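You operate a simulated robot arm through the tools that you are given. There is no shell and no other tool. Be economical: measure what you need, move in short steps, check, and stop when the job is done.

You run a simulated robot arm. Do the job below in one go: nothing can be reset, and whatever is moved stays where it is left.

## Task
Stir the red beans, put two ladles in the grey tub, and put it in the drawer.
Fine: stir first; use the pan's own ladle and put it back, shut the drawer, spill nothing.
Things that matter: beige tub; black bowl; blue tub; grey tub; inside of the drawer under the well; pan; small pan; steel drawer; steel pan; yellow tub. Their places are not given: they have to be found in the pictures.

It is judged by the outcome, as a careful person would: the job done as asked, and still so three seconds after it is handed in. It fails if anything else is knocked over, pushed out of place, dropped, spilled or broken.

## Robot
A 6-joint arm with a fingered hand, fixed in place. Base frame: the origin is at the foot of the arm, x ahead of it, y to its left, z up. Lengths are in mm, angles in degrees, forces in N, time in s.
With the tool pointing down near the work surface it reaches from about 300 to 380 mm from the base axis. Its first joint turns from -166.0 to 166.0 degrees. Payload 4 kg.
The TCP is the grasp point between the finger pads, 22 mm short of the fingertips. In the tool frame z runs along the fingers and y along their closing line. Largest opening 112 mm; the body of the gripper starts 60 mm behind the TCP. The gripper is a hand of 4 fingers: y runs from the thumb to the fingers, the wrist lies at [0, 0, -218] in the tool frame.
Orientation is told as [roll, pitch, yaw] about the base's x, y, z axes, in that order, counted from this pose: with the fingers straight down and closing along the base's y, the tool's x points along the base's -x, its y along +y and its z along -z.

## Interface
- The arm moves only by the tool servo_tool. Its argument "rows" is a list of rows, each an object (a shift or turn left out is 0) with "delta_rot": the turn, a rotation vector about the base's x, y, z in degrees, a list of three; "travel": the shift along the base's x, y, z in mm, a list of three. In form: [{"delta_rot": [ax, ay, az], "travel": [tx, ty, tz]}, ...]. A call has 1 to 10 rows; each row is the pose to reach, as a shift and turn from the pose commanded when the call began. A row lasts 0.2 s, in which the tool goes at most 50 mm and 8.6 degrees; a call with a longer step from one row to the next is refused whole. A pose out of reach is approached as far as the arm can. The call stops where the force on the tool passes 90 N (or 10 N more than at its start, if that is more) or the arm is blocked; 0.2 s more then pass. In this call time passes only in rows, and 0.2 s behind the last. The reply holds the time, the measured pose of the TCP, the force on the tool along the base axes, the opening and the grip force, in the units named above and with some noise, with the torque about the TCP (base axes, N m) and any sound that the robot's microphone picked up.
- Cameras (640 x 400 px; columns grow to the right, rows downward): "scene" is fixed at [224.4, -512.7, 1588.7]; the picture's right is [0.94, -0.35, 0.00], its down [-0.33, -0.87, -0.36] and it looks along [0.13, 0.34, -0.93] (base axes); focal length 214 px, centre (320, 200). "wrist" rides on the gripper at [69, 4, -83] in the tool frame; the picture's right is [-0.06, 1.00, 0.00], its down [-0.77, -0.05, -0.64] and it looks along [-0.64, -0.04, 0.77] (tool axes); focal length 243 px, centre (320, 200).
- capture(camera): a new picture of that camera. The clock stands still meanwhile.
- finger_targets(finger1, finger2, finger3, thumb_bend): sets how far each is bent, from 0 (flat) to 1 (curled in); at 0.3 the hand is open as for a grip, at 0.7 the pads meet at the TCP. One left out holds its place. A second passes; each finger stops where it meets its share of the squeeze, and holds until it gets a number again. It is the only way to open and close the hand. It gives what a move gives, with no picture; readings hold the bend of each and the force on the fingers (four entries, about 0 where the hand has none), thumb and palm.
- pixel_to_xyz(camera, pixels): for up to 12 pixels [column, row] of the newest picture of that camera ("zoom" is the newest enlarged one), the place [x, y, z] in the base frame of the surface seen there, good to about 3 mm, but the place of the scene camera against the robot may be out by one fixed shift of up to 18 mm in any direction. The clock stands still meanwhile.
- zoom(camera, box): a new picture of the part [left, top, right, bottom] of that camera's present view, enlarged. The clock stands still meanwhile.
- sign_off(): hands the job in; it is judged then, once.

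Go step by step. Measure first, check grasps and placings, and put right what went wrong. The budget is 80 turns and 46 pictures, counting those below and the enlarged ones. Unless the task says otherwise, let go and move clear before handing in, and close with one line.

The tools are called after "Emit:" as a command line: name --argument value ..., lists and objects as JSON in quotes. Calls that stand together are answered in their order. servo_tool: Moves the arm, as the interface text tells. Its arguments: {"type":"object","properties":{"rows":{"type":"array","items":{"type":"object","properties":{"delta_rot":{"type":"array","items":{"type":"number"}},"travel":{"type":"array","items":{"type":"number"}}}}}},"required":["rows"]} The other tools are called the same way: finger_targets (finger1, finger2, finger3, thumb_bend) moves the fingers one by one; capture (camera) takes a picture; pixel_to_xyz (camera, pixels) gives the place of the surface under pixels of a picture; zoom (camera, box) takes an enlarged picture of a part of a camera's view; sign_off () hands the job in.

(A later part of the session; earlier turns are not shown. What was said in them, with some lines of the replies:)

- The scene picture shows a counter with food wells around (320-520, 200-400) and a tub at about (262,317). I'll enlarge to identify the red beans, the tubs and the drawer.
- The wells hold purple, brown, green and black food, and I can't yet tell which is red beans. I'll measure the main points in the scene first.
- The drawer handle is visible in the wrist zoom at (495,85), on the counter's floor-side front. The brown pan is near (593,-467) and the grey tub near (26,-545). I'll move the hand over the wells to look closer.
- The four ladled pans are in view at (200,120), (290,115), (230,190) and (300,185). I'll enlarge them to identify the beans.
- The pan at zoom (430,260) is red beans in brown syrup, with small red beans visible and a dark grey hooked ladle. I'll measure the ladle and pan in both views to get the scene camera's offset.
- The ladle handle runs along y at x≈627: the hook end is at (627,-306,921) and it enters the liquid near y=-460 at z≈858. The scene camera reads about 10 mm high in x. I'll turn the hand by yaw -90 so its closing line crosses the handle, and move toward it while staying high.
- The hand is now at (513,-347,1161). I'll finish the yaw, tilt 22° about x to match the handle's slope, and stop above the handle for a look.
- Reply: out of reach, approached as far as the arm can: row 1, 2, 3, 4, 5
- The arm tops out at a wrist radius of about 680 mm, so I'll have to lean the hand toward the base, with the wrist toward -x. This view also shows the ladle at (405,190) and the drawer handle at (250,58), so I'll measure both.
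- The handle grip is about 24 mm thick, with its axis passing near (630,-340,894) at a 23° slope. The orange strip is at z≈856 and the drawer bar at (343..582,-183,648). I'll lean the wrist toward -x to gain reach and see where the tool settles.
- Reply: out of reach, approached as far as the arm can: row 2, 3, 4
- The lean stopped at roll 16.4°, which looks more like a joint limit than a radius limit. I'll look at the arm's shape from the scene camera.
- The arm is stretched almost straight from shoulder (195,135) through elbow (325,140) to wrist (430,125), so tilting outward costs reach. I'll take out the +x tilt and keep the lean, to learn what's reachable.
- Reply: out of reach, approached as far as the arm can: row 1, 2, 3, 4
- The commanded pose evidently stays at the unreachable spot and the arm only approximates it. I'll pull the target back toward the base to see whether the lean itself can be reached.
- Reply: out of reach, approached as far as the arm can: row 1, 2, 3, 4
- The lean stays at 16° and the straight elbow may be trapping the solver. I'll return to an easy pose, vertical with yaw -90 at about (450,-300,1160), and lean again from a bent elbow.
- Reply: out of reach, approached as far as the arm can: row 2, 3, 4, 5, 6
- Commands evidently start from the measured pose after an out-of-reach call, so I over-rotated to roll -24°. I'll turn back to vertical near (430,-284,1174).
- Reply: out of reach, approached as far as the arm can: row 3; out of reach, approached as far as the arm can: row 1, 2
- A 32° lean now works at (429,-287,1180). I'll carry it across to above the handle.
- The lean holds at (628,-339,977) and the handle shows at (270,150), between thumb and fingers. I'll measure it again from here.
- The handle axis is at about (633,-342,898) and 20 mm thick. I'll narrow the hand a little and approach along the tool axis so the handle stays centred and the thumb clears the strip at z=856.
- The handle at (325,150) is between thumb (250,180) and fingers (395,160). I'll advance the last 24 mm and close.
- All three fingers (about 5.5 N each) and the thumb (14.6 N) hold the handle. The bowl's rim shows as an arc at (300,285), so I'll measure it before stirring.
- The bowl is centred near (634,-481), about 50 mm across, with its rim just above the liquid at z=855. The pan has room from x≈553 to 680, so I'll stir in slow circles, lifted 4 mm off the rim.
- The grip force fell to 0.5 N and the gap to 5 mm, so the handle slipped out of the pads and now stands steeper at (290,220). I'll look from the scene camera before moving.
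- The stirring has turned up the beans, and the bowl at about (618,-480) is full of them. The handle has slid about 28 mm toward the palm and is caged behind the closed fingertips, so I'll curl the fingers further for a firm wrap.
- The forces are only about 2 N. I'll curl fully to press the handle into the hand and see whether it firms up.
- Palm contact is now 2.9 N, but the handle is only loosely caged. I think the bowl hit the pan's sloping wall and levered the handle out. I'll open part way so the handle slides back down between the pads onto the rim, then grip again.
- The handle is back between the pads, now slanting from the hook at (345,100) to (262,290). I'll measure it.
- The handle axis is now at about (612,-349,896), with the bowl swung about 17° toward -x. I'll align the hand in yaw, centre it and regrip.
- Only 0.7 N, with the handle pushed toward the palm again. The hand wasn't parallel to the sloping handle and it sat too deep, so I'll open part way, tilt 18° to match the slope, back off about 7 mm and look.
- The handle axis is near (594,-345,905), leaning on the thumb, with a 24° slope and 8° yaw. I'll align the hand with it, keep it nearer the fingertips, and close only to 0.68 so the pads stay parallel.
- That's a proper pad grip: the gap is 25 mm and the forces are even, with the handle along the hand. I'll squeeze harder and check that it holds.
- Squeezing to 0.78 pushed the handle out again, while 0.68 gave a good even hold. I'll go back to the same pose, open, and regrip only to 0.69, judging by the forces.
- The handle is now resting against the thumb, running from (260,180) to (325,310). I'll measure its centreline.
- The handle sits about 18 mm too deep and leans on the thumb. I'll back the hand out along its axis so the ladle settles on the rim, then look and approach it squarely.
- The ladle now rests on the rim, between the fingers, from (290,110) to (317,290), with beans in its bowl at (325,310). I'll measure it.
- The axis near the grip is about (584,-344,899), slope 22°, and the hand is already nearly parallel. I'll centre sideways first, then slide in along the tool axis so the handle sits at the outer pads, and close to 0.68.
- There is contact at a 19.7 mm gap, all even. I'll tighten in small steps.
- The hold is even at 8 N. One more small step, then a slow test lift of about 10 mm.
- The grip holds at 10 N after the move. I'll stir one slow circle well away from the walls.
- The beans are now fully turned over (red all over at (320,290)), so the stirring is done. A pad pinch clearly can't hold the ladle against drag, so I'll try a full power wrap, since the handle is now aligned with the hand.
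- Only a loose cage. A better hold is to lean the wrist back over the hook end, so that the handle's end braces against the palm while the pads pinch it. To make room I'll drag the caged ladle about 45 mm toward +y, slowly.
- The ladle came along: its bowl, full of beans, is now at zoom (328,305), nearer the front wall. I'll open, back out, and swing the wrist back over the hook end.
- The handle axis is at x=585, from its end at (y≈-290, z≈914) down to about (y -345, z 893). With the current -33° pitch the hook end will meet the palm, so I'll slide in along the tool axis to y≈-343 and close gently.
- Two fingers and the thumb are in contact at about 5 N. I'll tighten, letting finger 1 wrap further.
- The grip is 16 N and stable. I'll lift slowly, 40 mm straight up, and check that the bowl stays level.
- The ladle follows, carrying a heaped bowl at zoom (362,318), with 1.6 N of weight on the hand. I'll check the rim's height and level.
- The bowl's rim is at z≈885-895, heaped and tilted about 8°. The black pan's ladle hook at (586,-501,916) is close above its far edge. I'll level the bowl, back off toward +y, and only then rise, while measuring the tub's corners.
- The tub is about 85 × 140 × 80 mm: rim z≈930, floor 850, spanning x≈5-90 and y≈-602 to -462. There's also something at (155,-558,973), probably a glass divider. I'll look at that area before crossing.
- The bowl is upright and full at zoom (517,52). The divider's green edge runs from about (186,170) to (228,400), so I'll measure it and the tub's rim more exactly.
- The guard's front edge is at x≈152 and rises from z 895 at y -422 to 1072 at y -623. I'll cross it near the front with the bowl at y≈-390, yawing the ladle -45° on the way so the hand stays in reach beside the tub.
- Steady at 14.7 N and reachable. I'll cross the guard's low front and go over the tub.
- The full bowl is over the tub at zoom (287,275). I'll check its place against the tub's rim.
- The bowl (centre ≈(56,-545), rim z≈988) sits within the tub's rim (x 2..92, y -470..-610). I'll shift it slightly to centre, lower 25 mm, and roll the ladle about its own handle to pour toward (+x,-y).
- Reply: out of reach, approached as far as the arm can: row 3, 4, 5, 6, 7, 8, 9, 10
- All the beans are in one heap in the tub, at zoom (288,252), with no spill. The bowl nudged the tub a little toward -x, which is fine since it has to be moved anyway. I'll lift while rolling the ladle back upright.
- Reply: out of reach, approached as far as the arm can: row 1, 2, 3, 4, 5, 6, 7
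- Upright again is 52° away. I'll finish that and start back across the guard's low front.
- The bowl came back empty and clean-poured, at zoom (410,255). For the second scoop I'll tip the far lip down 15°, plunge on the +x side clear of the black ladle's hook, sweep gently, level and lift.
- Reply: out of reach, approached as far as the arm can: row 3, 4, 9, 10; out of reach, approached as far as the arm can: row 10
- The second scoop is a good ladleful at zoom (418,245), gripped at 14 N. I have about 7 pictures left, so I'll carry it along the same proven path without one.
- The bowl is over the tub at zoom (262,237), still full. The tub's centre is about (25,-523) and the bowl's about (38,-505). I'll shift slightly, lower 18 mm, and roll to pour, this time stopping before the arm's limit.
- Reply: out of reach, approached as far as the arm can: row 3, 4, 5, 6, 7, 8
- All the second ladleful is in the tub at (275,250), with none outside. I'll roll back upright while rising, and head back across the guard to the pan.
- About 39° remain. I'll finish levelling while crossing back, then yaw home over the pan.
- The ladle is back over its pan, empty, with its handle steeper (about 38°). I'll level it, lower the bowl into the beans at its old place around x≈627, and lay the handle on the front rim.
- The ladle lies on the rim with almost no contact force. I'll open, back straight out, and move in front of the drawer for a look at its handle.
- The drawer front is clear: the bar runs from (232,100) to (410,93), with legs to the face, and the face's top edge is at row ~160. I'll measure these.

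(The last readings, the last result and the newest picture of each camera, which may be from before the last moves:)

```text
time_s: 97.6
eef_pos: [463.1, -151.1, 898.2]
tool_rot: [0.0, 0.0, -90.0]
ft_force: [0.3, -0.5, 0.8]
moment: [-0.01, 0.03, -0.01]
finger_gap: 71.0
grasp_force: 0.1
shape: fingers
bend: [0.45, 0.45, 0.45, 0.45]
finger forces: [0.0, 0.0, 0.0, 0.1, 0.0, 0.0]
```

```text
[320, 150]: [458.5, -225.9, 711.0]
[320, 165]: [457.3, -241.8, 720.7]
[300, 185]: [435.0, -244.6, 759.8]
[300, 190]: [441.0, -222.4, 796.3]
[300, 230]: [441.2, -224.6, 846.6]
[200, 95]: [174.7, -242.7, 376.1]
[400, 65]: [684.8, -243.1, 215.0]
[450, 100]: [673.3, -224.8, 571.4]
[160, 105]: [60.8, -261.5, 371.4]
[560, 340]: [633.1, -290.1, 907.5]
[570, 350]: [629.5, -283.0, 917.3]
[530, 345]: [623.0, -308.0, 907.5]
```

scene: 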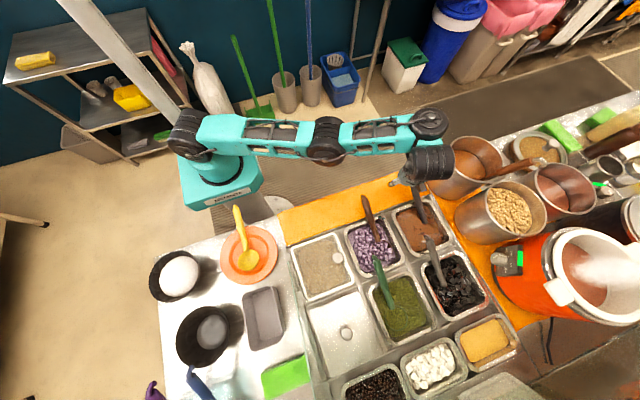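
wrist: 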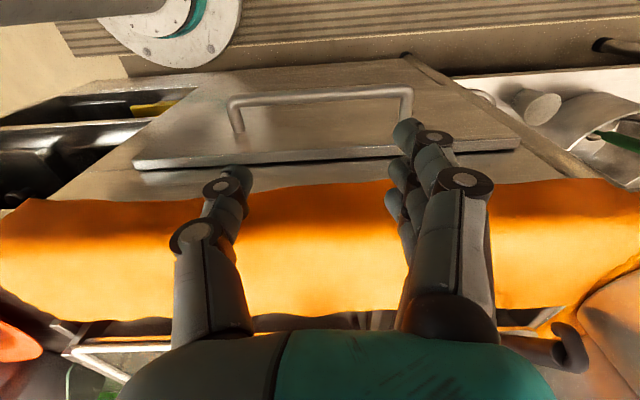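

The bar is at y≈-180, z≈644, standing 40 mm out from the face (y -225, x 228-693, top z 712). The counter edge is at y≈-222, so I'll turn to yaw 0, lean the wrist 35° back toward +y, and slide the thumb behind the bar.

Emit:
servo_tool --rows '[{"travel": [0, 10, 0], "delta_rot": [0, 0, 8.5]}, {"travel": [0, 20, 0], "delta_rot": [0, 0, 17]}, {"travel": [0, 35, 0], "delta_rot": [0, 0, 25.5]}, {"travel": [0, 50, 0], "delta_rot": [0, 0, 34]}, {"travel": [0, 60, -5], "delta_rot": [0, 0, 42.5]}, {"travel": [0, 70, -10], "delta_rot": [0, 0, 51]}, {"travel": [0, 71, -15], "delta_rot": [0, 0, 59.5]}, {"travel": [0, 71, -20], "delta_rot": [0, 0, 68]}, {"travel": [0, 71, -30], "delta_rot": [0, 0, 76.5]}, {"travel": [0, 71, -38], "delta_rot": [0, 0, 85]}]'

Emit:
finger_targets --finger1 0.54 --finger2 0.54 --finger3 0.54 --thumb_bend 0.54

Emit:
servo_tool --rows '[{"travel": [0, 0, -25], "delta_rot": [-7, 0.3, 1]}, {"travel": [0, 0, -50], "delta_rot": [-14, 0.6, 2]}, {"travel": [0, -5, -80], "delta_rot": [-21, 0.9, 3]}, {"travel": [0, -15, -110], "delta_rot": [-28, 1.2, 4]}, {"travel": [0, -34, -135], "delta_rot": [-35, 1.5, 5]}]'

```text
time_s: 99.8
eef_pos: [463.5, -79.0, 861.3]
tool_rot: [0.0, 0.0, -4.7]
ft_force: [-0.3, 0.3, 0.8]
moment: [-0.02, -0.03, -0.02]
finger_gap: 71.0
grasp_force: 0.0
shape: fingers
bend: [0.45, 0.45, 0.45, 0.45]
finger forces: [0.0, 0.0, 0.0, 0.0, 0.0, 0.0]
```

```text
time_s: 100.8
eef_pos: [462.3, -78.3, 862.0]
tool_rot: [0.1, 0.0, -5.0]
ft_force: [-0.5, -0.7, -0.8]
moment: [0.01, -0.01, 0.01]
finger_gap: 47.1
grasp_force: 0.2
shape: fingers
bend: [0.54, 0.54, 0.54, 0.54]
finger forces: [0.1, 0.0, 0.1, 0.1, 0.0, 0.1]
```

```text
time_s: 102.0
eef_pos: [463.8, -114.9, 725.5]
tool_rot: [-35.0, 0.0, 0.2]
ft_force: [-0.4, -0.1, 0.2]
moment: [0.01, 0.01, -0.01]
finger_gap: 46.9
grasp_force: 0.0
shape: fingers
bend: [0.54, 0.54, 0.54, 0.54]
finger forces: [0.0, 0.0, 0.1, 0.1, 0.1, 0.1]
```

Reachable, and now at the approach point. I'll slide in along the tool axis and close on the bar.

Emit:
servo_tool --rows '[{"travel": [0, -16, -23]}, {"travel": [0, -32, -45]}, {"travel": [0, -46, -64]}, {"travel": [0, -57, -80]}]'

Emit:
finger_targets --finger1 0.7 --finger2 0.7 --finger3 0.7 --thumb_bend 0.7

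Emit:
servo_tool --rows '[{"travel": [0, 6, 0]}, {"travel": [0, 15, 0]}, {"travel": [0, 25, 0]}]'

```text
time_s: 103.0
eef_pos: [465.6, -170.7, 645.5]
tool_rot: [-34.9, 0.1, 0.2]
ft_force: [-1.3, 0.0, 0.8]
moment: [-0.02, 0.0, 0.0]
finger_gap: 47.3
grasp_force: 0.1
shape: fingers
bend: [0.54, 0.54, 0.54, 0.54]
finger forces: [0.0, 0.1, 0.1, 0.2, 0.1, 0.0]
```

```text
time_s: 104.0
eef_pos: [465.0, -169.7, 645.3]
tool_rot: [-34.8, 0.1, 0.2]
ft_force: [-0.8, -6.1, 0.4]
moment: [-0.06, 0.01, 0.02]
finger_gap: 18.3
grasp_force: 5.3
shape: fingers
bend: [0.68, 0.68, 0.68, 0.66]
finger forces: [1.0, 0.9, 1.0, 0.1, 8.4, 0.0]
```

```text
time_s: 104.8
eef_pos: [464.2, -143.5, 645.7]
tool_rot: [-34.9, -0.1, 0.2]
ft_force: [3.9, 0.6, -0.4]
moment: [0.0, 0.02, 0.07]
finger_gap: 16.7
grasp_force: 4.3
shape: fingers
bend: [0.68, 0.68, 0.68, 0.67]
finger forces: [1.6, 1.7, 1.8, 0.0, 5.0, 0.1]
```

The bar is held (thumb 5 N, three fingers 1.7 N each) and it came with the hand. I'll pull on smoothly to about 235 mm and look from the scene camera.

Emit:
servo_tool --rows '[{"travel": [0, 15, 0]}, {"travel": [0, 35, 0]}, {"travel": [0, 57, 0]}, {"travel": [0, 79, 0]}, {"travel": [0, 101, 0]}, {"travel": [0, 123, 0]}, {"travel": [0, 145, 0]}, {"travel": [0, 167, 0]}, {"travel": [0, 189, 0]}, {"travel": [0, 205, 0]}]'

Emit:
capture --camera "scene"

Emit:
pixel_to_xyz --camera "scene" --pixels '[[238, 280], [268, 272], [283, 320], [247, 334], [262, 305], [275, 295], [232, 300], [380, 180], [340, 190], [400, 160], [350, 165], [420, 150]]'

```text
time_s: 107.0
eef_pos: [463.5, 61.3, 646.1]
tool_rot: [-34.8, 0.0, 0.2]
ft_force: [1.9, -0.3, -4.4]
moment: [0.08, 0.01, 0.03]
finger_gap: 16.7
grasp_force: 5.0
shape: fingers
bend: [0.67, 0.67, 0.67, 0.68]
finger forces: [2.2, 2.3, 2.2, 0.0, 4.8, 0.1]
```

```text
2 pictures are left
```

scene: 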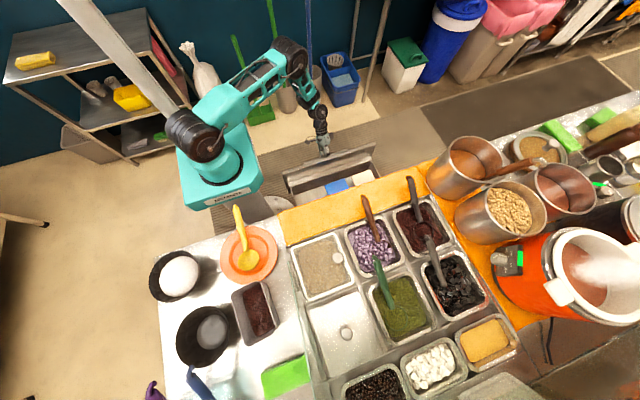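

```text
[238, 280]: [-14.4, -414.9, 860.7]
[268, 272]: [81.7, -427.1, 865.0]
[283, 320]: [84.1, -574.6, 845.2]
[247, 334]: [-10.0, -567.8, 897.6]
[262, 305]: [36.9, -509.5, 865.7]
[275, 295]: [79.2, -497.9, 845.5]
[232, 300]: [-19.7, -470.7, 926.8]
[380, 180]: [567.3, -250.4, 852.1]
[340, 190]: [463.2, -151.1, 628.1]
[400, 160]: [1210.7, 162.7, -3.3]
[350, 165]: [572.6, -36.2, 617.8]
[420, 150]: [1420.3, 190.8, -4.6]
```

The drawer is open at pixels (285-380,150-205), and some tubs already stand in it: white, blue at (337,187) and beige at (360,180). I'll map the inside to find free floor.

Emit:
pixel_to_xyz --camera "scene" --pixels '[[300, 182], [315, 177], [330, 172], [345, 167], [360, 162], [370, 158], [295, 190], [310, 186], [325, 181], [340, 176], [355, 171], [370, 166]]'

Emit:
pixel_to_xyz --camera "scene" --pixels '[[298, 198], [312, 194], [325, 190], [335, 186], [345, 182], [355, 180], [365, 175], [375, 172], [300, 205], [315, 201], [350, 188], [365, 183]]'

Emit:
zoom --camera "scene" --box '[270, 135, 390, 215]'

```text
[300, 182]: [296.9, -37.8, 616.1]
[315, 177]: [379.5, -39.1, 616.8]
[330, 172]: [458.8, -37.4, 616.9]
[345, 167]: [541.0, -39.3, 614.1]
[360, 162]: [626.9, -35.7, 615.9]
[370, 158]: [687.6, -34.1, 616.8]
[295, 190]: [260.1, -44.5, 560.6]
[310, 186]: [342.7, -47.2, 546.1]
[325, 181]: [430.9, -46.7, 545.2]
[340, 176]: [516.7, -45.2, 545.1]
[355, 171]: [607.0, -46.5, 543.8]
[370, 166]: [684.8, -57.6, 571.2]
```

```text
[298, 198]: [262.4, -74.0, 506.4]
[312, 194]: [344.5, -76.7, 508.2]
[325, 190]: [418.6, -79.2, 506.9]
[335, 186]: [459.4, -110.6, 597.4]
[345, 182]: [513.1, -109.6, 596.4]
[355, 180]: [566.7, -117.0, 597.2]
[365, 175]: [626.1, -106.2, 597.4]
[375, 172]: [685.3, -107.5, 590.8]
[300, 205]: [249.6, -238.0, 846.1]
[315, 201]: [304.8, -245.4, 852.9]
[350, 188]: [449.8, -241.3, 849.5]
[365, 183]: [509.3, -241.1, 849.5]
```

```text
5.00 times, centred on (330, 175) of scene
```

zoom: 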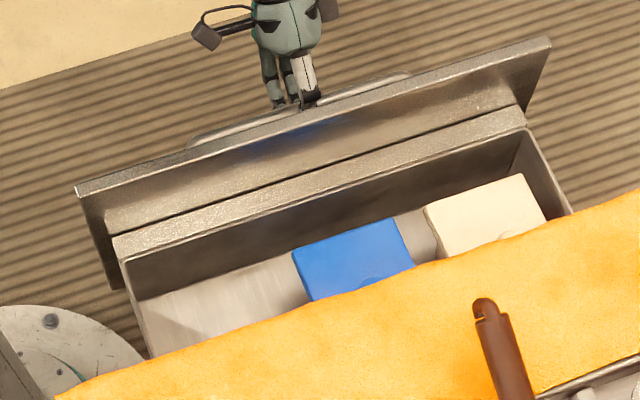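

The drawer floor is at z≈507, with free space at x≈260-430 left of the blue tub and y from -50 back. That fits the grey tub lengthwise along y. I'll let go of the bar, back out, and measure the tub's rim for the grasp.

Emit:
finger_targets --finger1 0.54 --finger2 0.54 --finger3 0.54 --thumb_bend 0.54

Emit:
servo_tool --rows '[{"travel": [0, 15, 22]}, {"travel": [0, 32, 46]}, {"travel": [0, 50, 75]}, {"travel": [0, 58, 110]}, {"travel": [0, 50, 155]}, {"travel": [0, 30, 200]}, {"travel": [0, 0, 245]}, {"travel": [0, -40, 275]}, {"travel": [-10, -80, 300]}, {"travel": [-20, -120, 320]}]'

Emit:
pixel_to_xyz --camera "scene" --pixels '[[233, 290], [239, 318], [246, 340], [262, 282], [267, 282], [270, 300], [273, 303], [278, 322], [280, 325], [265, 335], [249, 285], [260, 315]]'

```text
time_s: 108.0
eef_pos: [463.5, 61.0, 646.7]
tool_rot: [-34.9, 0.1, 0.2]
ft_force: [-0.3, 0.5, 0.3]
moment: [0.03, 0.02, 0.01]
finger_gap: 45.7
grasp_force: 0.0
shape: fingers
bend: [0.54, 0.54, 0.54, 0.54]
finger forces: [0.1, 0.1, 0.1, 0.0, 0.0, 0.1]
```

```text
refused: row 7 steps farther than a row can; nothing moved
```

```text
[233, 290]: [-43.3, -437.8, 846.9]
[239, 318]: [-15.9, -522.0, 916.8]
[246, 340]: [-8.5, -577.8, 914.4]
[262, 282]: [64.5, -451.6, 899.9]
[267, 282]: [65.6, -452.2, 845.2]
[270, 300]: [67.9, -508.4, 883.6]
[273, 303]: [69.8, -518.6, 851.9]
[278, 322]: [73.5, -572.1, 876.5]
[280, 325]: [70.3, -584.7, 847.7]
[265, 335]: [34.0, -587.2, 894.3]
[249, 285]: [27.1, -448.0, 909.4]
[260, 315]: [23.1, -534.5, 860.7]
```

The bar is released, but the retreat was refused for one oversized step. The tub's rim spans x≈-16..72 and y≈-587..-448 in scene readings, turned about 5°, so its true centre is about (19,-514). I'll back out again and travel above the tub with the hand open.

Emit:
servo_tool --rows '[{"travel": [0, 15, 22]}, {"travel": [0, 32, 46]}, {"travel": [0, 45, 80]}, {"travel": [0, 45, 120]}, {"travel": [0, 40, 160], "delta_rot": [5, 0, 0]}, {"travel": [0, 30, 200], "delta_rot": [12, 0, 0]}, {"travel": [0, 10, 240], "delta_rot": [19, 0, 0]}, {"travel": [0, -15, 275], "delta_rot": [26, 0, 0]}, {"travel": [-10, -45, 305], "delta_rot": [32, 0, 0]}, {"travel": [-20, -80, 330], "delta_rot": [35, 0, 0]}]'

Emit:
finger_targets --finger1 0.3 --finger2 0.3 --finger3 0.3 --thumb_bend 0.3

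Emit:
servo_tool --rows '[{"travel": [-11, -36, 10], "delta_rot": [0, 0, -8]}, {"travel": [-22, -74, 20], "delta_rot": [0, 0, -16]}, {"travel": [-34, -113, 30], "delta_rot": [0, 0, -24]}, {"travel": [-46, -152, 40], "delta_rot": [0, 0, -32]}, {"travel": [-58, -191, 50], "delta_rot": [0, 0, -40]}, {"travel": [-70, -230, 60], "delta_rot": [0, 0, -48]}, {"travel": [-82, -269, 70], "delta_rot": [0, 0, -56]}, {"travel": [-93, -308, 73], "delta_rot": [0, 0, -64]}]'

Emit:
servo_tool --rows '[{"travel": [-33, -18, 0], "delta_rot": [0, 0, -3]}, {"travel": [-66, -36, 0], "delta_rot": [0, 0, -6]}, {"travel": [-99, -55, 0], "delta_rot": [0, 0, -9]}, {"travel": [-132, -74, 0], "delta_rot": [0, 0, -12]}, {"travel": [-165, -92, 0], "delta_rot": [0, 0, -15]}, {"travel": [-198, -110, 0], "delta_rot": [0, 0, -18]}, {"travel": [-231, -129, 0], "delta_rot": [0, 0, -21]}, {"travel": [-264, -148, 0], "delta_rot": [0, 0, -21]}, {"travel": [-297, -167, 0], "delta_rot": [0, 0, -21]}, {"travel": [-330, -185, 0], "delta_rot": [0, 0, -21]}]'

```text
time_s: 110.2
eef_pos: [441.3, -18.9, 976.8]
tool_rot: [0.1, -0.1, 0.3]
ft_force: [-0.5, -0.3, 0.9]
moment: [-0.02, 0.01, -0.03]
finger_gap: 45.6
grasp_force: 0.0
shape: fingers
bend: [0.54, 0.54, 0.54, 0.54]
finger forces: [0.0, 0.1, 0.1, 0.0, 0.0, 0.1]
```

```text
time_s: 111.2
eef_pos: [441.0, -19.2, 977.4]
tool_rot: [0.1, -0.1, 0.2]
ft_force: [0.3, -0.5, -0.3]
moment: [-0.02, 0.0, -0.04]
finger_gap: 112.6
grasp_force: 0.1
shape: fingers
bend: [0.3, 0.3, 0.3, 0.3]
finger forces: [0.1, 0.0, 0.0, 0.0, 0.0, 0.0]
```

```text
time_s: 113.0
eef_pos: [351.9, -327.3, 1051.7]
tool_rot: [0.0, 0.0, -63.9]
ft_force: [0.0, 0.1, -0.1]
moment: [-0.02, -0.01, 0.0]
finger_gap: 112.9
grasp_force: 0.1
shape: fingers
bend: [0.3, 0.3, 0.3, 0.3]
finger forces: [0.0, 0.0, 0.1, 0.0, 0.1, 0.0]
```

```text
time_s: 115.2
eef_pos: [20.5, -513.5, 1049.5]
tool_rot: [0.1, -0.1, -84.9]
ft_force: [0.7, -0.2, 0.1]
moment: [-0.04, 0.01, -0.02]
finger_gap: 112.7
grasp_force: 0.0
shape: fingers
bend: [0.3, 0.3, 0.3, 0.3]
finger forces: [0.1, 0.1, 0.1, 0.0, 0.0, 0.1]
```

I'm over the tub. I'll use the last picture here to check its rim against the open hand before descending.

Emit:
capture --camera "wrist"

```text
0 pictures are left
```

wrist: 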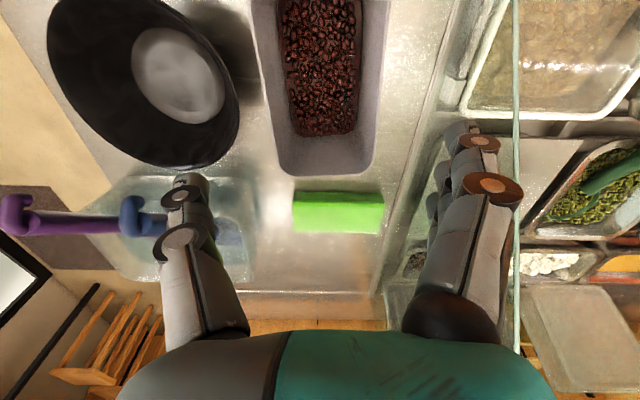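

The tub is centred between thumb and fingers, its rim running (255,20)-(278,165) on the left and (388,20)-(368,165) on the right. I'll measure it.

Emit:
pixel_to_xyz --camera "wrist" --pixels '[[258, 30], [264, 70], [270, 110], [276, 150], [386, 30], [381, 70], [375, 110], [370, 150], [320, 172], [320, 60], [145, 215], [215, 80]]'

```text
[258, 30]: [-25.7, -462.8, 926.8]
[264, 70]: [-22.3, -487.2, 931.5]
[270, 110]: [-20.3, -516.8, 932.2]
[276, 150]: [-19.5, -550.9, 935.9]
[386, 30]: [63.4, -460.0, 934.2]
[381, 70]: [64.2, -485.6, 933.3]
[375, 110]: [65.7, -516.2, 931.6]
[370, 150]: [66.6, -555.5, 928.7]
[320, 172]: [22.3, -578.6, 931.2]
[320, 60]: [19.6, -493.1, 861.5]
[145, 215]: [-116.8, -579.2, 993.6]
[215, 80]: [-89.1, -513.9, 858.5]
```

The rim's true centre is (22.6,-513) and it is 86 mm wide, so it fits. The black pan's edge at (237,110) is close to where the thumb will go, so I'll check its distance.

Emit:
pixel_to_xyz --camera "wrist" --pixels '[[236, 95], [237, 105], [235, 120], [230, 135], [225, 60], [215, 45], [234, 85], [240, 110], [200, 25], [222, 148]]'

```text
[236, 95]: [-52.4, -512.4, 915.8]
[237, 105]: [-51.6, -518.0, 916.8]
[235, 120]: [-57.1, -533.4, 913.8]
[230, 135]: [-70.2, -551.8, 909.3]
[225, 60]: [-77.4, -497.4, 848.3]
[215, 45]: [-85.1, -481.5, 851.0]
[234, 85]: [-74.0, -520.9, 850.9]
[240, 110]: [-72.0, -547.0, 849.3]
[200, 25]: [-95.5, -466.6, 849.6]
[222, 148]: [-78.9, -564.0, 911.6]
```

The black pan's rim reaches x≈-52, leaving about 28 mm beside the tub for the 10 mm thumb. I'll centre at (23.5,-507), descend between them, and close gently.

Emit:
finger_targets --finger1 0.31 --finger2 0.31 --finger3 0.31 --thumb_bend 0.31

Emit:
servo_tool --rows '[{"travel": [2, 4, -15], "delta_rot": [0, 0, -1.5]}, {"travel": [3, 6.5, -35], "delta_rot": [0, 0, -1.5]}, {"travel": [3, 6.5, -55], "delta_rot": [0, 0, -1.5]}, {"travel": [3, 6.5, -75], "delta_rot": [0, 0, -1.5]}, {"travel": [3, 6.5, -92], "delta_rot": [0, 0, -1.5]}, {"travel": [3, 6.5, -105], "delta_rot": [0, 0, -1.5]}]'

Emit:
servo_tool --rows '[{"travel": [0, 0, -8]}, {"travel": [0, 0, -16]}, {"travel": [0, 0, -26]}, {"travel": [0, 0, -36]}, {"travel": [0, 0, -46]}, {"travel": [0, 0, -54]}]'

Emit:
finger_targets --finger1 0.45 --finger2 0.45 --finger3 0.45 --thumb_bend 0.45

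```text
time_s: 116.2
eef_pos: [20.3, -513.7, 1050.4]
tool_rot: [0.1, -0.1, -84.7]
ft_force: [-0.1, 0.5, 0.0]
moment: [-0.02, 0.0, 0.02]
finger_gap: 111.3
grasp_force: 0.0
shape: fingers
bend: [0.31, 0.31, 0.31, 0.31]
finger forces: [0.0, 0.0, 0.0, 0.0, 0.0, 0.0]
```

```text
time_s: 117.6
eef_pos: [22.8, -506.8, 945.6]
tool_rot: [0.1, -0.1, -86.4]
ft_force: [-0.2, -0.6, 0.0]
moment: [0.0, 0.02, 0.02]
finger_gap: 111.5
grasp_force: 0.2
shape: fingers
bend: [0.31, 0.31, 0.31, 0.31]
finger forces: [0.0, 0.1, 0.1, 0.0, 0.0, 0.0]
```

```text
time_s: 118.9
eef_pos: [23.2, -510.9, 906.1]
tool_rot: [0.0, -1.3, -86.3]
ft_force: [-0.5, 5.9, 31.9]
moment: [-0.14, 0.13, -0.04]
finger_gap: 127.8
grasp_force: 27.5
shape: fingers
bend: [0.3, 0.3, 0.3, 0.31]
finger forces: [9.3, 8.9, 8.4, 0.0, 28.0, 0.0]
stopped in row 6: the force on the tool passed its limit at 98 N (the readings are from after the stop); the commanded pose is now the measured one
```

```text
time_s: 119.9
eef_pos: [24.2, -512.0, 906.3]
tool_rot: [0.0, -1.4, -86.3]
ft_force: [4.5, 1.0, 50.1]
moment: [0.05, -0.08, -0.06]
finger_gap: 109.8
grasp_force: 43.7
shape: fingers
bend: [0.44, 0.44, 0.44, 0.45]
finger forces: [15.5, 15.4, 15.3, 0.0, 40.8, 0.0]
```

The tub's rim met the upper fingers and the hand is pressing down with 50 N, so I'm a little too deep. I'll open, rise 13 mm to relieve it, and close again higher up.

Emit:
finger_targets --finger1 0.3 --finger2 0.3 --finger3 0.3 --thumb_bend 0.3

Emit:
servo_tool --rows '[{"travel": [0, 1, 5], "delta_rot": [1, 0, 0]}, {"travel": [0, 1, 10], "delta_rot": [1.3, 0, 0]}, {"travel": [0, 1, 13], "delta_rot": [1.3, 0, 0]}]'

Emit:
finger_targets --finger1 0.42 --finger2 0.42 --finger3 0.42 --thumb_bend 0.42

```text
time_s: 120.9
eef_pos: [23.7, -511.3, 905.3]
tool_rot: [0.0, -1.4, -86.4]
ft_force: [-0.3, -2.1, 45.1]
moment: [0.13, 0.19, -0.02]
finger_gap: 130.0
grasp_force: 29.1
shape: fingers
bend: [0.3, 0.3, 0.3, 0.3]
finger forces: [9.6, 9.3, 9.1, 0.0, 31.0, 0.1]
```

```text
time_s: 121.7
eef_pos: [25.0, -508.8, 915.3]
tool_rot: [0.1, 0.4, -86.4]
ft_force: [-0.3, -0.8, -1.3]
moment: [-0.02, 0.02, 0.0]
finger_gap: 118.5
grasp_force: 5.3
shape: fingers
bend: [0.29, 0.29, 0.29, 0.29]
finger forces: [1.4, 1.6, 1.9, 0.0, 5.1, 0.0]
```

```text
time_s: 122.7
eef_pos: [23.4, -510.0, 917.0]
tool_rot: [0.1, 0.3, -86.3]
ft_force: [-1.1, 0.1, -2.1]
moment: [0.01, 0.03, 0.01]
finger_gap: 105.6
grasp_force: 28.1
shape: fingers
bend: [0.4, 0.4, 0.4, 0.37]
finger forces: [9.4, 9.7, 10.1, 0.1, 27.2, 0.0]
```

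An even 28 N hold (fingers about 9.7 N each, thumb 27 N). I'll tighten slightly and test-lift 25 mm.

Emit:
finger_targets --finger1 0.45 --finger2 0.45 --finger3 0.45 --thumb_bend 0.45

Emit:
servo_tool --rows '[{"travel": [0, 0, 4]}, {"travel": [0, 0, 9]}, {"travel": [0, 0, 16]}, {"travel": [0, 0, 25]}, {"travel": [0, 0, 25]}]'

```text
time_s: 123.7
eef_pos: [23.5, -510.1, 915.9]
tool_rot: [0.1, 0.3, -86.3]
ft_force: [-0.6, 0.5, -2.6]
moment: [0.0, 0.0, -0.02]
finger_gap: 102.9
grasp_force: 35.3
shape: fingers
bend: [0.43, 0.43, 0.43, 0.39]
finger forces: [11.8, 12.2, 12.5, 0.0, 34.1, 0.0]
```

```text
time_s: 124.9
eef_pos: [22.3, -510.1, 941.6]
tool_rot: [0.2, 0.3, -86.3]
ft_force: [-0.1, 0.2, -1.6]
moment: [-0.02, -0.02, 0.0]
finger_gap: 102.9
grasp_force: 35.4
shape: fingers
bend: [0.43, 0.43, 0.43, 0.39]
finger forces: [11.8, 12.2, 12.5, 0.0, 34.1, 0.0]
5 turns are left
```

The tub is up, with a steady 35 N grip and 1.6 N of extra weight. With 5 turns left I'll batch: raise, cross the guard's low front, go over the drawer's free space at (330,-125), and descend most of the way.

Emit:
servo_tool --rows '[{"travel": [0, 0, 20]}, {"travel": [0, 0, 45]}, {"travel": [0, 0, 70]}, {"travel": [0, 5, 95]}, {"travel": [0, 20, 115]}, {"travel": [0, 40, 128]}, {"travel": [2, 62, 130]}, {"travel": [8, 85, 130]}, {"travel": [20, 105, 130]}, {"travel": [40, 115, 130]}]'

Emit:
servo_tool --rows '[{"travel": [24, 6, 0]}, {"travel": [50, 12, 0], "delta_rot": [0, 0, -1]}, {"travel": [78, 20, 0], "delta_rot": [0, 0, -2]}, {"travel": [106, 29, 0], "delta_rot": [0, 0, -3]}, {"travel": [134, 39, 0], "delta_rot": [0, 0, -3.7]}, {"travel": [162, 49, 0], "delta_rot": [0, 0, -3.7]}, {"travel": [190, 59, 0], "delta_rot": [0, 0, -3.7]}, {"travel": [218, 70, 0], "delta_rot": [0, 0, -3.7]}, {"travel": [246, 82, 0], "delta_rot": [0, 0, -3.7]}, {"travel": [268, 95, 0], "delta_rot": [0, 0, -3.7]}]'

Emit:
servo_tool --rows '[{"travel": [0, 20, 0]}, {"travel": [0, 46, 0]}, {"travel": [0, 74, 0]}, {"travel": [0, 102, 0]}, {"travel": [0, 130, 0]}, {"travel": [0, 155, 0]}, {"travel": [0, 170, 0]}, {"travel": [0, 175, -20]}, {"travel": [0, 175, -50]}, {"travel": [0, 175, -85]}]'

Emit:
servo_tool --rows '[{"travel": [0, 0, -33]}, {"travel": [0, 0, -66]}, {"travel": [0, 0, -99]}, {"travel": [0, 0, -132]}, {"travel": [0, 0, -165]}, {"travel": [0, 0, -198]}, {"travel": [0, 0, -231]}, {"travel": [0, 0, -264]}, {"travel": [0, 0, -295]}, {"travel": [0, 0, -320]}]'

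```text
time_s: 127.1
eef_pos: [63.7, -394.5, 1071.2]
tool_rot: [0.1, 0.3, -86.3]
ft_force: [1.4, -0.5, -2.6]
moment: [-0.01, 0.03, -0.01]
finger_gap: 102.7
grasp_force: 35.2
shape: fingers
bend: [0.43, 0.43, 0.43, 0.39]
finger forces: [11.7, 12.1, 12.3, 0.1, 33.8, 0.1]
```

```text
time_s: 129.3
eef_pos: [333.1, -299.0, 1070.8]
tool_rot: [0.2, 0.3, -90.0]
ft_force: [-0.1, 1.0, -2.4]
moment: [0.0, -0.01, 0.01]
finger_gap: 102.8
grasp_force: 33.1
shape: fingers
bend: [0.43, 0.43, 0.43, 0.39]
finger forces: [11.2, 11.6, 11.8, 0.0, 32.3, 0.0]
```

```text
time_s: 131.5
eef_pos: [330.3, -124.3, 984.1]
tool_rot: [0.2, 0.2, -90.0]
ft_force: [0.7, 0.5, -1.6]
moment: [0.0, 0.02, -0.03]
finger_gap: 102.5
grasp_force: 32.1
shape: fingers
bend: [0.43, 0.43, 0.43, 0.4]
finger forces: [10.9, 11.3, 11.6, 0.1, 31.6, 0.0]
```

```text
time_s: 133.7
eef_pos: [333.1, -125.1, 665.4]
tool_rot: [0.3, 0.2, -89.9]
ft_force: [0.6, 0.2, -2.9]
moment: [0.01, -0.01, -0.03]
finger_gap: 101.8
grasp_force: 31.6
shape: fingers
bend: [0.43, 0.43, 0.43, 0.4]
finger forces: [10.5, 10.9, 11.2, 0.0, 30.5, 0.0]
4 turns are left
```

The tub is inside the drawer opening at z 665, grip steady. I'll lower it to the floor (TCP ≈580), let go gently, rise straight out, and line up on the drawer bar with the same pose as before.

Emit:
servo_tool --rows '[{"travel": [0, 0, -20]}, {"travel": [0, 0, -40]}, {"travel": [0, 0, -56]}, {"travel": [0, 0, -67]}, {"travel": [0, 0, -75]}, {"travel": [0, 0, -81]}, {"travel": [0, 0, -85]}]'

Emit:
finger_targets --finger1 0.32 --finger2 0.32 --finger3 0.32 --thumb_bend 0.32

Emit:
finger_targets --finger1 0.24 --finger2 0.24 --finger3 0.24 --thumb_bend 0.24

Emit:
servo_tool --rows '[{"travel": [0, 0, 8]}, {"travel": [0, 0, 18]}, {"travel": [0, 0, 32]}, {"travel": [0, 0, 55]}, {"travel": [0, 0, 90]}, {"travel": [0, 0, 135]}, {"travel": [0, 0, 183]}, {"travel": [0, 0, 231]}, {"travel": [0, 0, 279]}, {"travel": [0, 0, 327]}]'

Emit:
finger_targets --finger1 0.54 --finger2 0.54 --finger3 0.54 --thumb_bend 0.54

Emit:
servo_tool --rows '[{"travel": [13, 28, 0], "delta_rot": [0, 0, 8.5]}, {"travel": [26, 56, 0], "delta_rot": [0, 0, 17]}, {"travel": [39, 84, 0], "delta_rot": [0, 0, 25.5]}, {"travel": [52, 112, 0], "delta_rot": [0, 0, 34]}, {"travel": [65, 140, 0], "delta_rot": [0, 0, 42.5]}, {"travel": [78, 168, 0], "delta_rot": [0, 0, 51]}, {"travel": [91, 196, -10], "delta_rot": [0, 0, 59.5]}, {"travel": [104, 224, -20], "delta_rot": [0, 0, 68]}, {"travel": [117, 252, -33], "delta_rot": [0, 0, 76.5]}, {"travel": [130.5, 280, -46], "delta_rot": [0, 0, 85]}]'

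Emit:
servo_tool --rows '[{"travel": [0, 0, -25], "delta_rot": [-7, 0.3, 1]}, {"travel": [0, 0, -50], "delta_rot": [-14, 0.6, 2]}, {"travel": [0, -5, -80], "delta_rot": [-21, 0.9, 3]}, {"travel": [0, -15, -110], "delta_rot": [-28, 1.2, 4]}, {"travel": [0, -34, -135], "delta_rot": [-35, 1.5, 5]}]'

```text
time_s: 135.3
eef_pos: [332.1, -124.8, 580.5]
tool_rot: [0.1, 0.3, -89.9]
ft_force: [-0.5, 0.3, -2.8]
moment: [0.03, 0.0, 0.01]
finger_gap: 101.8
grasp_force: 32.0
shape: fingers
bend: [0.43, 0.43, 0.43, 0.4]
finger forces: [10.4, 10.9, 11.1, 0.0, 30.3, 0.0]
```

```text
time_s: 136.3
eef_pos: [331.8, -126.3, 580.3]
tool_rot: [0.1, 0.3, -90.1]
ft_force: [-0.8, -0.1, -2.0]
moment: [0.0, 0.03, 0.0]
finger_gap: 112.5
grasp_force: 4.5
shape: fingers
bend: [0.32, 0.31, 0.31, 0.31]
finger forces: [1.4, 1.5, 1.7, 0.1, 4.9, 0.0]
```

```text
time_s: 137.3
eef_pos: [332.2, -126.6, 580.4]
tool_rot: [0.1, 0.4, -89.9]
ft_force: [0.0, -0.5, -0.2]
moment: [0.02, 0.0, 0.0]
finger_gap: 123.6
grasp_force: 0.2
shape: fingers
bend: [0.24, 0.24, 0.24, 0.24]
finger forces: [0.3, 0.2, 0.3, 0.1, 0.0, 0.1]
```

```text
time_s: 139.5
eef_pos: [330.2, -125.5, 909.5]
tool_rot: [0.1, 0.4, -90.0]
ft_force: [-0.6, -0.4, -0.6]
moment: [-0.03, -0.02, -0.01]
finger_gap: 123.5
grasp_force: 0.2
shape: fingers
bend: [0.24, 0.24, 0.24, 0.24]
finger forces: [0.0, 0.0, 0.0, 0.1, 0.0, 0.0]
```

```text
time_s: 140.5
eef_pos: [330.4, -125.9, 908.6]
tool_rot: [0.0, 0.4, -89.9]
ft_force: [0.2, -0.1, 0.7]
moment: [-0.03, -0.01, 0.01]
finger_gap: 47.0
grasp_force: 0.1
shape: fingers
bend: [0.54, 0.54, 0.54, 0.54]
finger forces: [0.1, 0.0, 0.0, 0.1, 0.0, 0.0]
```

```text
time_s: 142.7
eef_pos: [463.5, 155.5, 861.9]
tool_rot: [0.1, 0.3, -4.9]
ft_force: [0.4, 0.8, 0.0]
moment: [0.01, 0.01, 0.0]
finger_gap: 47.1
grasp_force: 0.2
shape: fingers
bend: [0.54, 0.54, 0.54, 0.54]
finger forces: [0.1, 0.0, 0.0, 0.0, 0.0, 0.0]
```

```text
time_s: 143.9
eef_pos: [464.4, 123.0, 725.3]
tool_rot: [-35.1, 0.2, 0.0]
ft_force: [0.0, 0.1, -0.2]
moment: [-0.01, 0.02, -0.01]
finger_gap: 47.2
grasp_force: 0.1
shape: fingers
bend: [0.54, 0.54, 0.54, 0.54]
finger forces: [0.0, 0.0, 0.0, 0.0, 0.0, 0.0]
3 turns are left
```

The tub is down and released cleanly. I'll slide onto the bar as before, grip it, and push the drawer shut by the same 232 mm.

Emit:
servo_tool --rows '[{"travel": [0, -18, -23]}, {"travel": [0, -35, -45]}, {"travel": [0, -49, -64]}, {"travel": [-0.5, -60, -79]}]'

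Emit:
finger_targets --finger1 0.7 --finger2 0.7 --finger3 0.7 --thumb_bend 0.7

Emit:
servo_tool --rows '[{"travel": [0, -12, 0]}, {"travel": [0, -36, 0]}, {"travel": [0, -62, 0]}, {"travel": [0, -88, 0]}, {"travel": [0, -114, 0]}, {"travel": [0, -140, 0]}, {"travel": [0, -166, 0]}, {"travel": [0, -190, 0]}, {"travel": [0, -210, 0]}, {"travel": [0, -224, 0]}]'

Emit:
servo_tool --rows '[{"travel": [0, -4, 0]}, {"travel": [0, -8, 0]}, {"travel": [0, -11, 0]}, {"travel": [0, -14, 0]}]'

```text
time_s: 144.9
eef_pos: [461.6, 61.9, 647.1]
tool_rot: [-35.0, 0.3, 0.0]
ft_force: [-0.2, -0.1, 0.8]
moment: [0.01, 0.0, -0.01]
finger_gap: 47.4
grasp_force: 0.1
shape: fingers
bend: [0.54, 0.54, 0.54, 0.54]
finger forces: [0.1, 0.1, 0.1, 0.0, 0.0, 0.1]
```

```text
time_s: 145.9
eef_pos: [460.5, 62.2, 648.1]
tool_rot: [-34.8, 0.3, 0.0]
ft_force: [1.2, -1.1, -5.9]
moment: [-0.01, -0.05, -0.02]
finger_gap: 17.1
grasp_force: 6.2
shape: fingers
bend: [0.67, 0.67, 0.67, 0.67]
finger forces: [2.5, 2.6, 2.4, 0.0, 4.8, 0.1]
```

```text
time_s: 148.1
eef_pos: [462.1, -164.5, 648.3]
tool_rot: [-34.9, 0.3, 0.0]
ft_force: [-4.5, -0.5, -6.8]
moment: [0.02, 0.06, -0.06]
finger_gap: 16.5
grasp_force: 5.3
shape: fingers
bend: [0.66, 0.66, 0.66, 0.68]
finger forces: [2.8, 2.7, 2.6, 0.0, 2.9, 0.0]
```

```text
time_s: 149.1
eef_pos: [462.5, -176.7, 649.5]
tool_rot: [-35.0, 0.3, 0.0]
ft_force: [-3.1, -3.6, -10.0]
moment: [-0.01, 0.05, 0.01]
finger_gap: 16.7
grasp_force: 6.2
shape: fingers
bend: [0.66, 0.66, 0.66, 0.68]
finger forces: [3.0, 2.9, 2.8, 0.0, 4.0, 0.0]
2 turns are left
```

The drawer is back to about its starting position with only 3.6 N of resistance. I'll press a little further to be sure it is fully home, then open, back out along the tool axis, and rise clear.

Emit:
servo_tool --rows '[{"travel": [0, -2, 0]}, {"travel": [0, -4, 0]}, {"travel": [0, -6, 0]}, {"travel": [0, -8, 0]}, {"travel": [0, -10, 0]}]'

Emit:
finger_targets --finger1 0.55 --finger2 0.55 --finger3 0.55 --thumb_bend 0.57

Emit:
servo_tool --rows '[{"travel": [0, 12, 17]}, {"travel": [0, 26, 37]}, {"travel": [0, 42, 60]}, {"travel": [0, 60, 85]}, {"travel": [0, 75, 115]}, {"travel": [0, 80, 155]}, {"travel": [0, 80, 195]}, {"travel": [0, 80, 235]}, {"travel": [0, 80, 275]}, {"travel": [0, 80, 315]}]'

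```text
time_s: 150.3
eef_pos: [460.5, -185.4, 647.7]
tool_rot: [-34.7, 0.2, 0.1]
ft_force: [1.2, 10.9, -9.9]
moment: [0.12, -0.04, -0.02]
finger_gap: 15.1
grasp_force: 5.6
shape: fingers
bend: [0.65, 0.65, 0.65, 0.7]
finger forces: [3.9, 3.7, 3.7, 0.0, 0.0, 0.0]
```

```text
time_s: 151.3
eef_pos: [461.2, -188.2, 647.7]
tool_rot: [-34.9, 0.3, 0.1]
ft_force: [0.1, 3.8, 1.5]
moment: [-0.01, -0.01, -0.02]
finger_gap: 38.0
grasp_force: 1.7
shape: fingers
bend: [0.55, 0.55, 0.55, 0.58]
finger forces: [0.0, 0.0, 0.1, 0.0, 3.2, 0.0]
```

```text
time_s: 153.5
eef_pos: [462.8, -105.3, 966.8]
tool_rot: [-34.9, 0.4, 0.1]
ft_force: [0.8, 0.4, -0.9]
moment: [-0.03, 0.01, 0.0]
finger_gap: 41.6
grasp_force: 0.1
shape: fingers
bend: [0.55, 0.55, 0.55, 0.56]
finger forces: [0.0, 0.0, 0.1, 0.1, 0.0, 0.0]
1 turns are left
```

The last push met a firm 11 N with the thumb unloaded, which means the drawer is home, and the hand is now empty and clear at z 967. I had no pictures left, so the closed drawer and the tub inside it are judged from force and position readings only. Handing in.

Emit:
sign_off

```text
The job is handed in.
```

I stirred the red beans, put two ladlefuls in the grey tub, laid the ladle back in its pan, set the tub in the drawer and shut it. I ran out of pictures before the tub was lifted. That it sits upright in the drawer, and that the drawer is fully closed, I know only from force and position readings.
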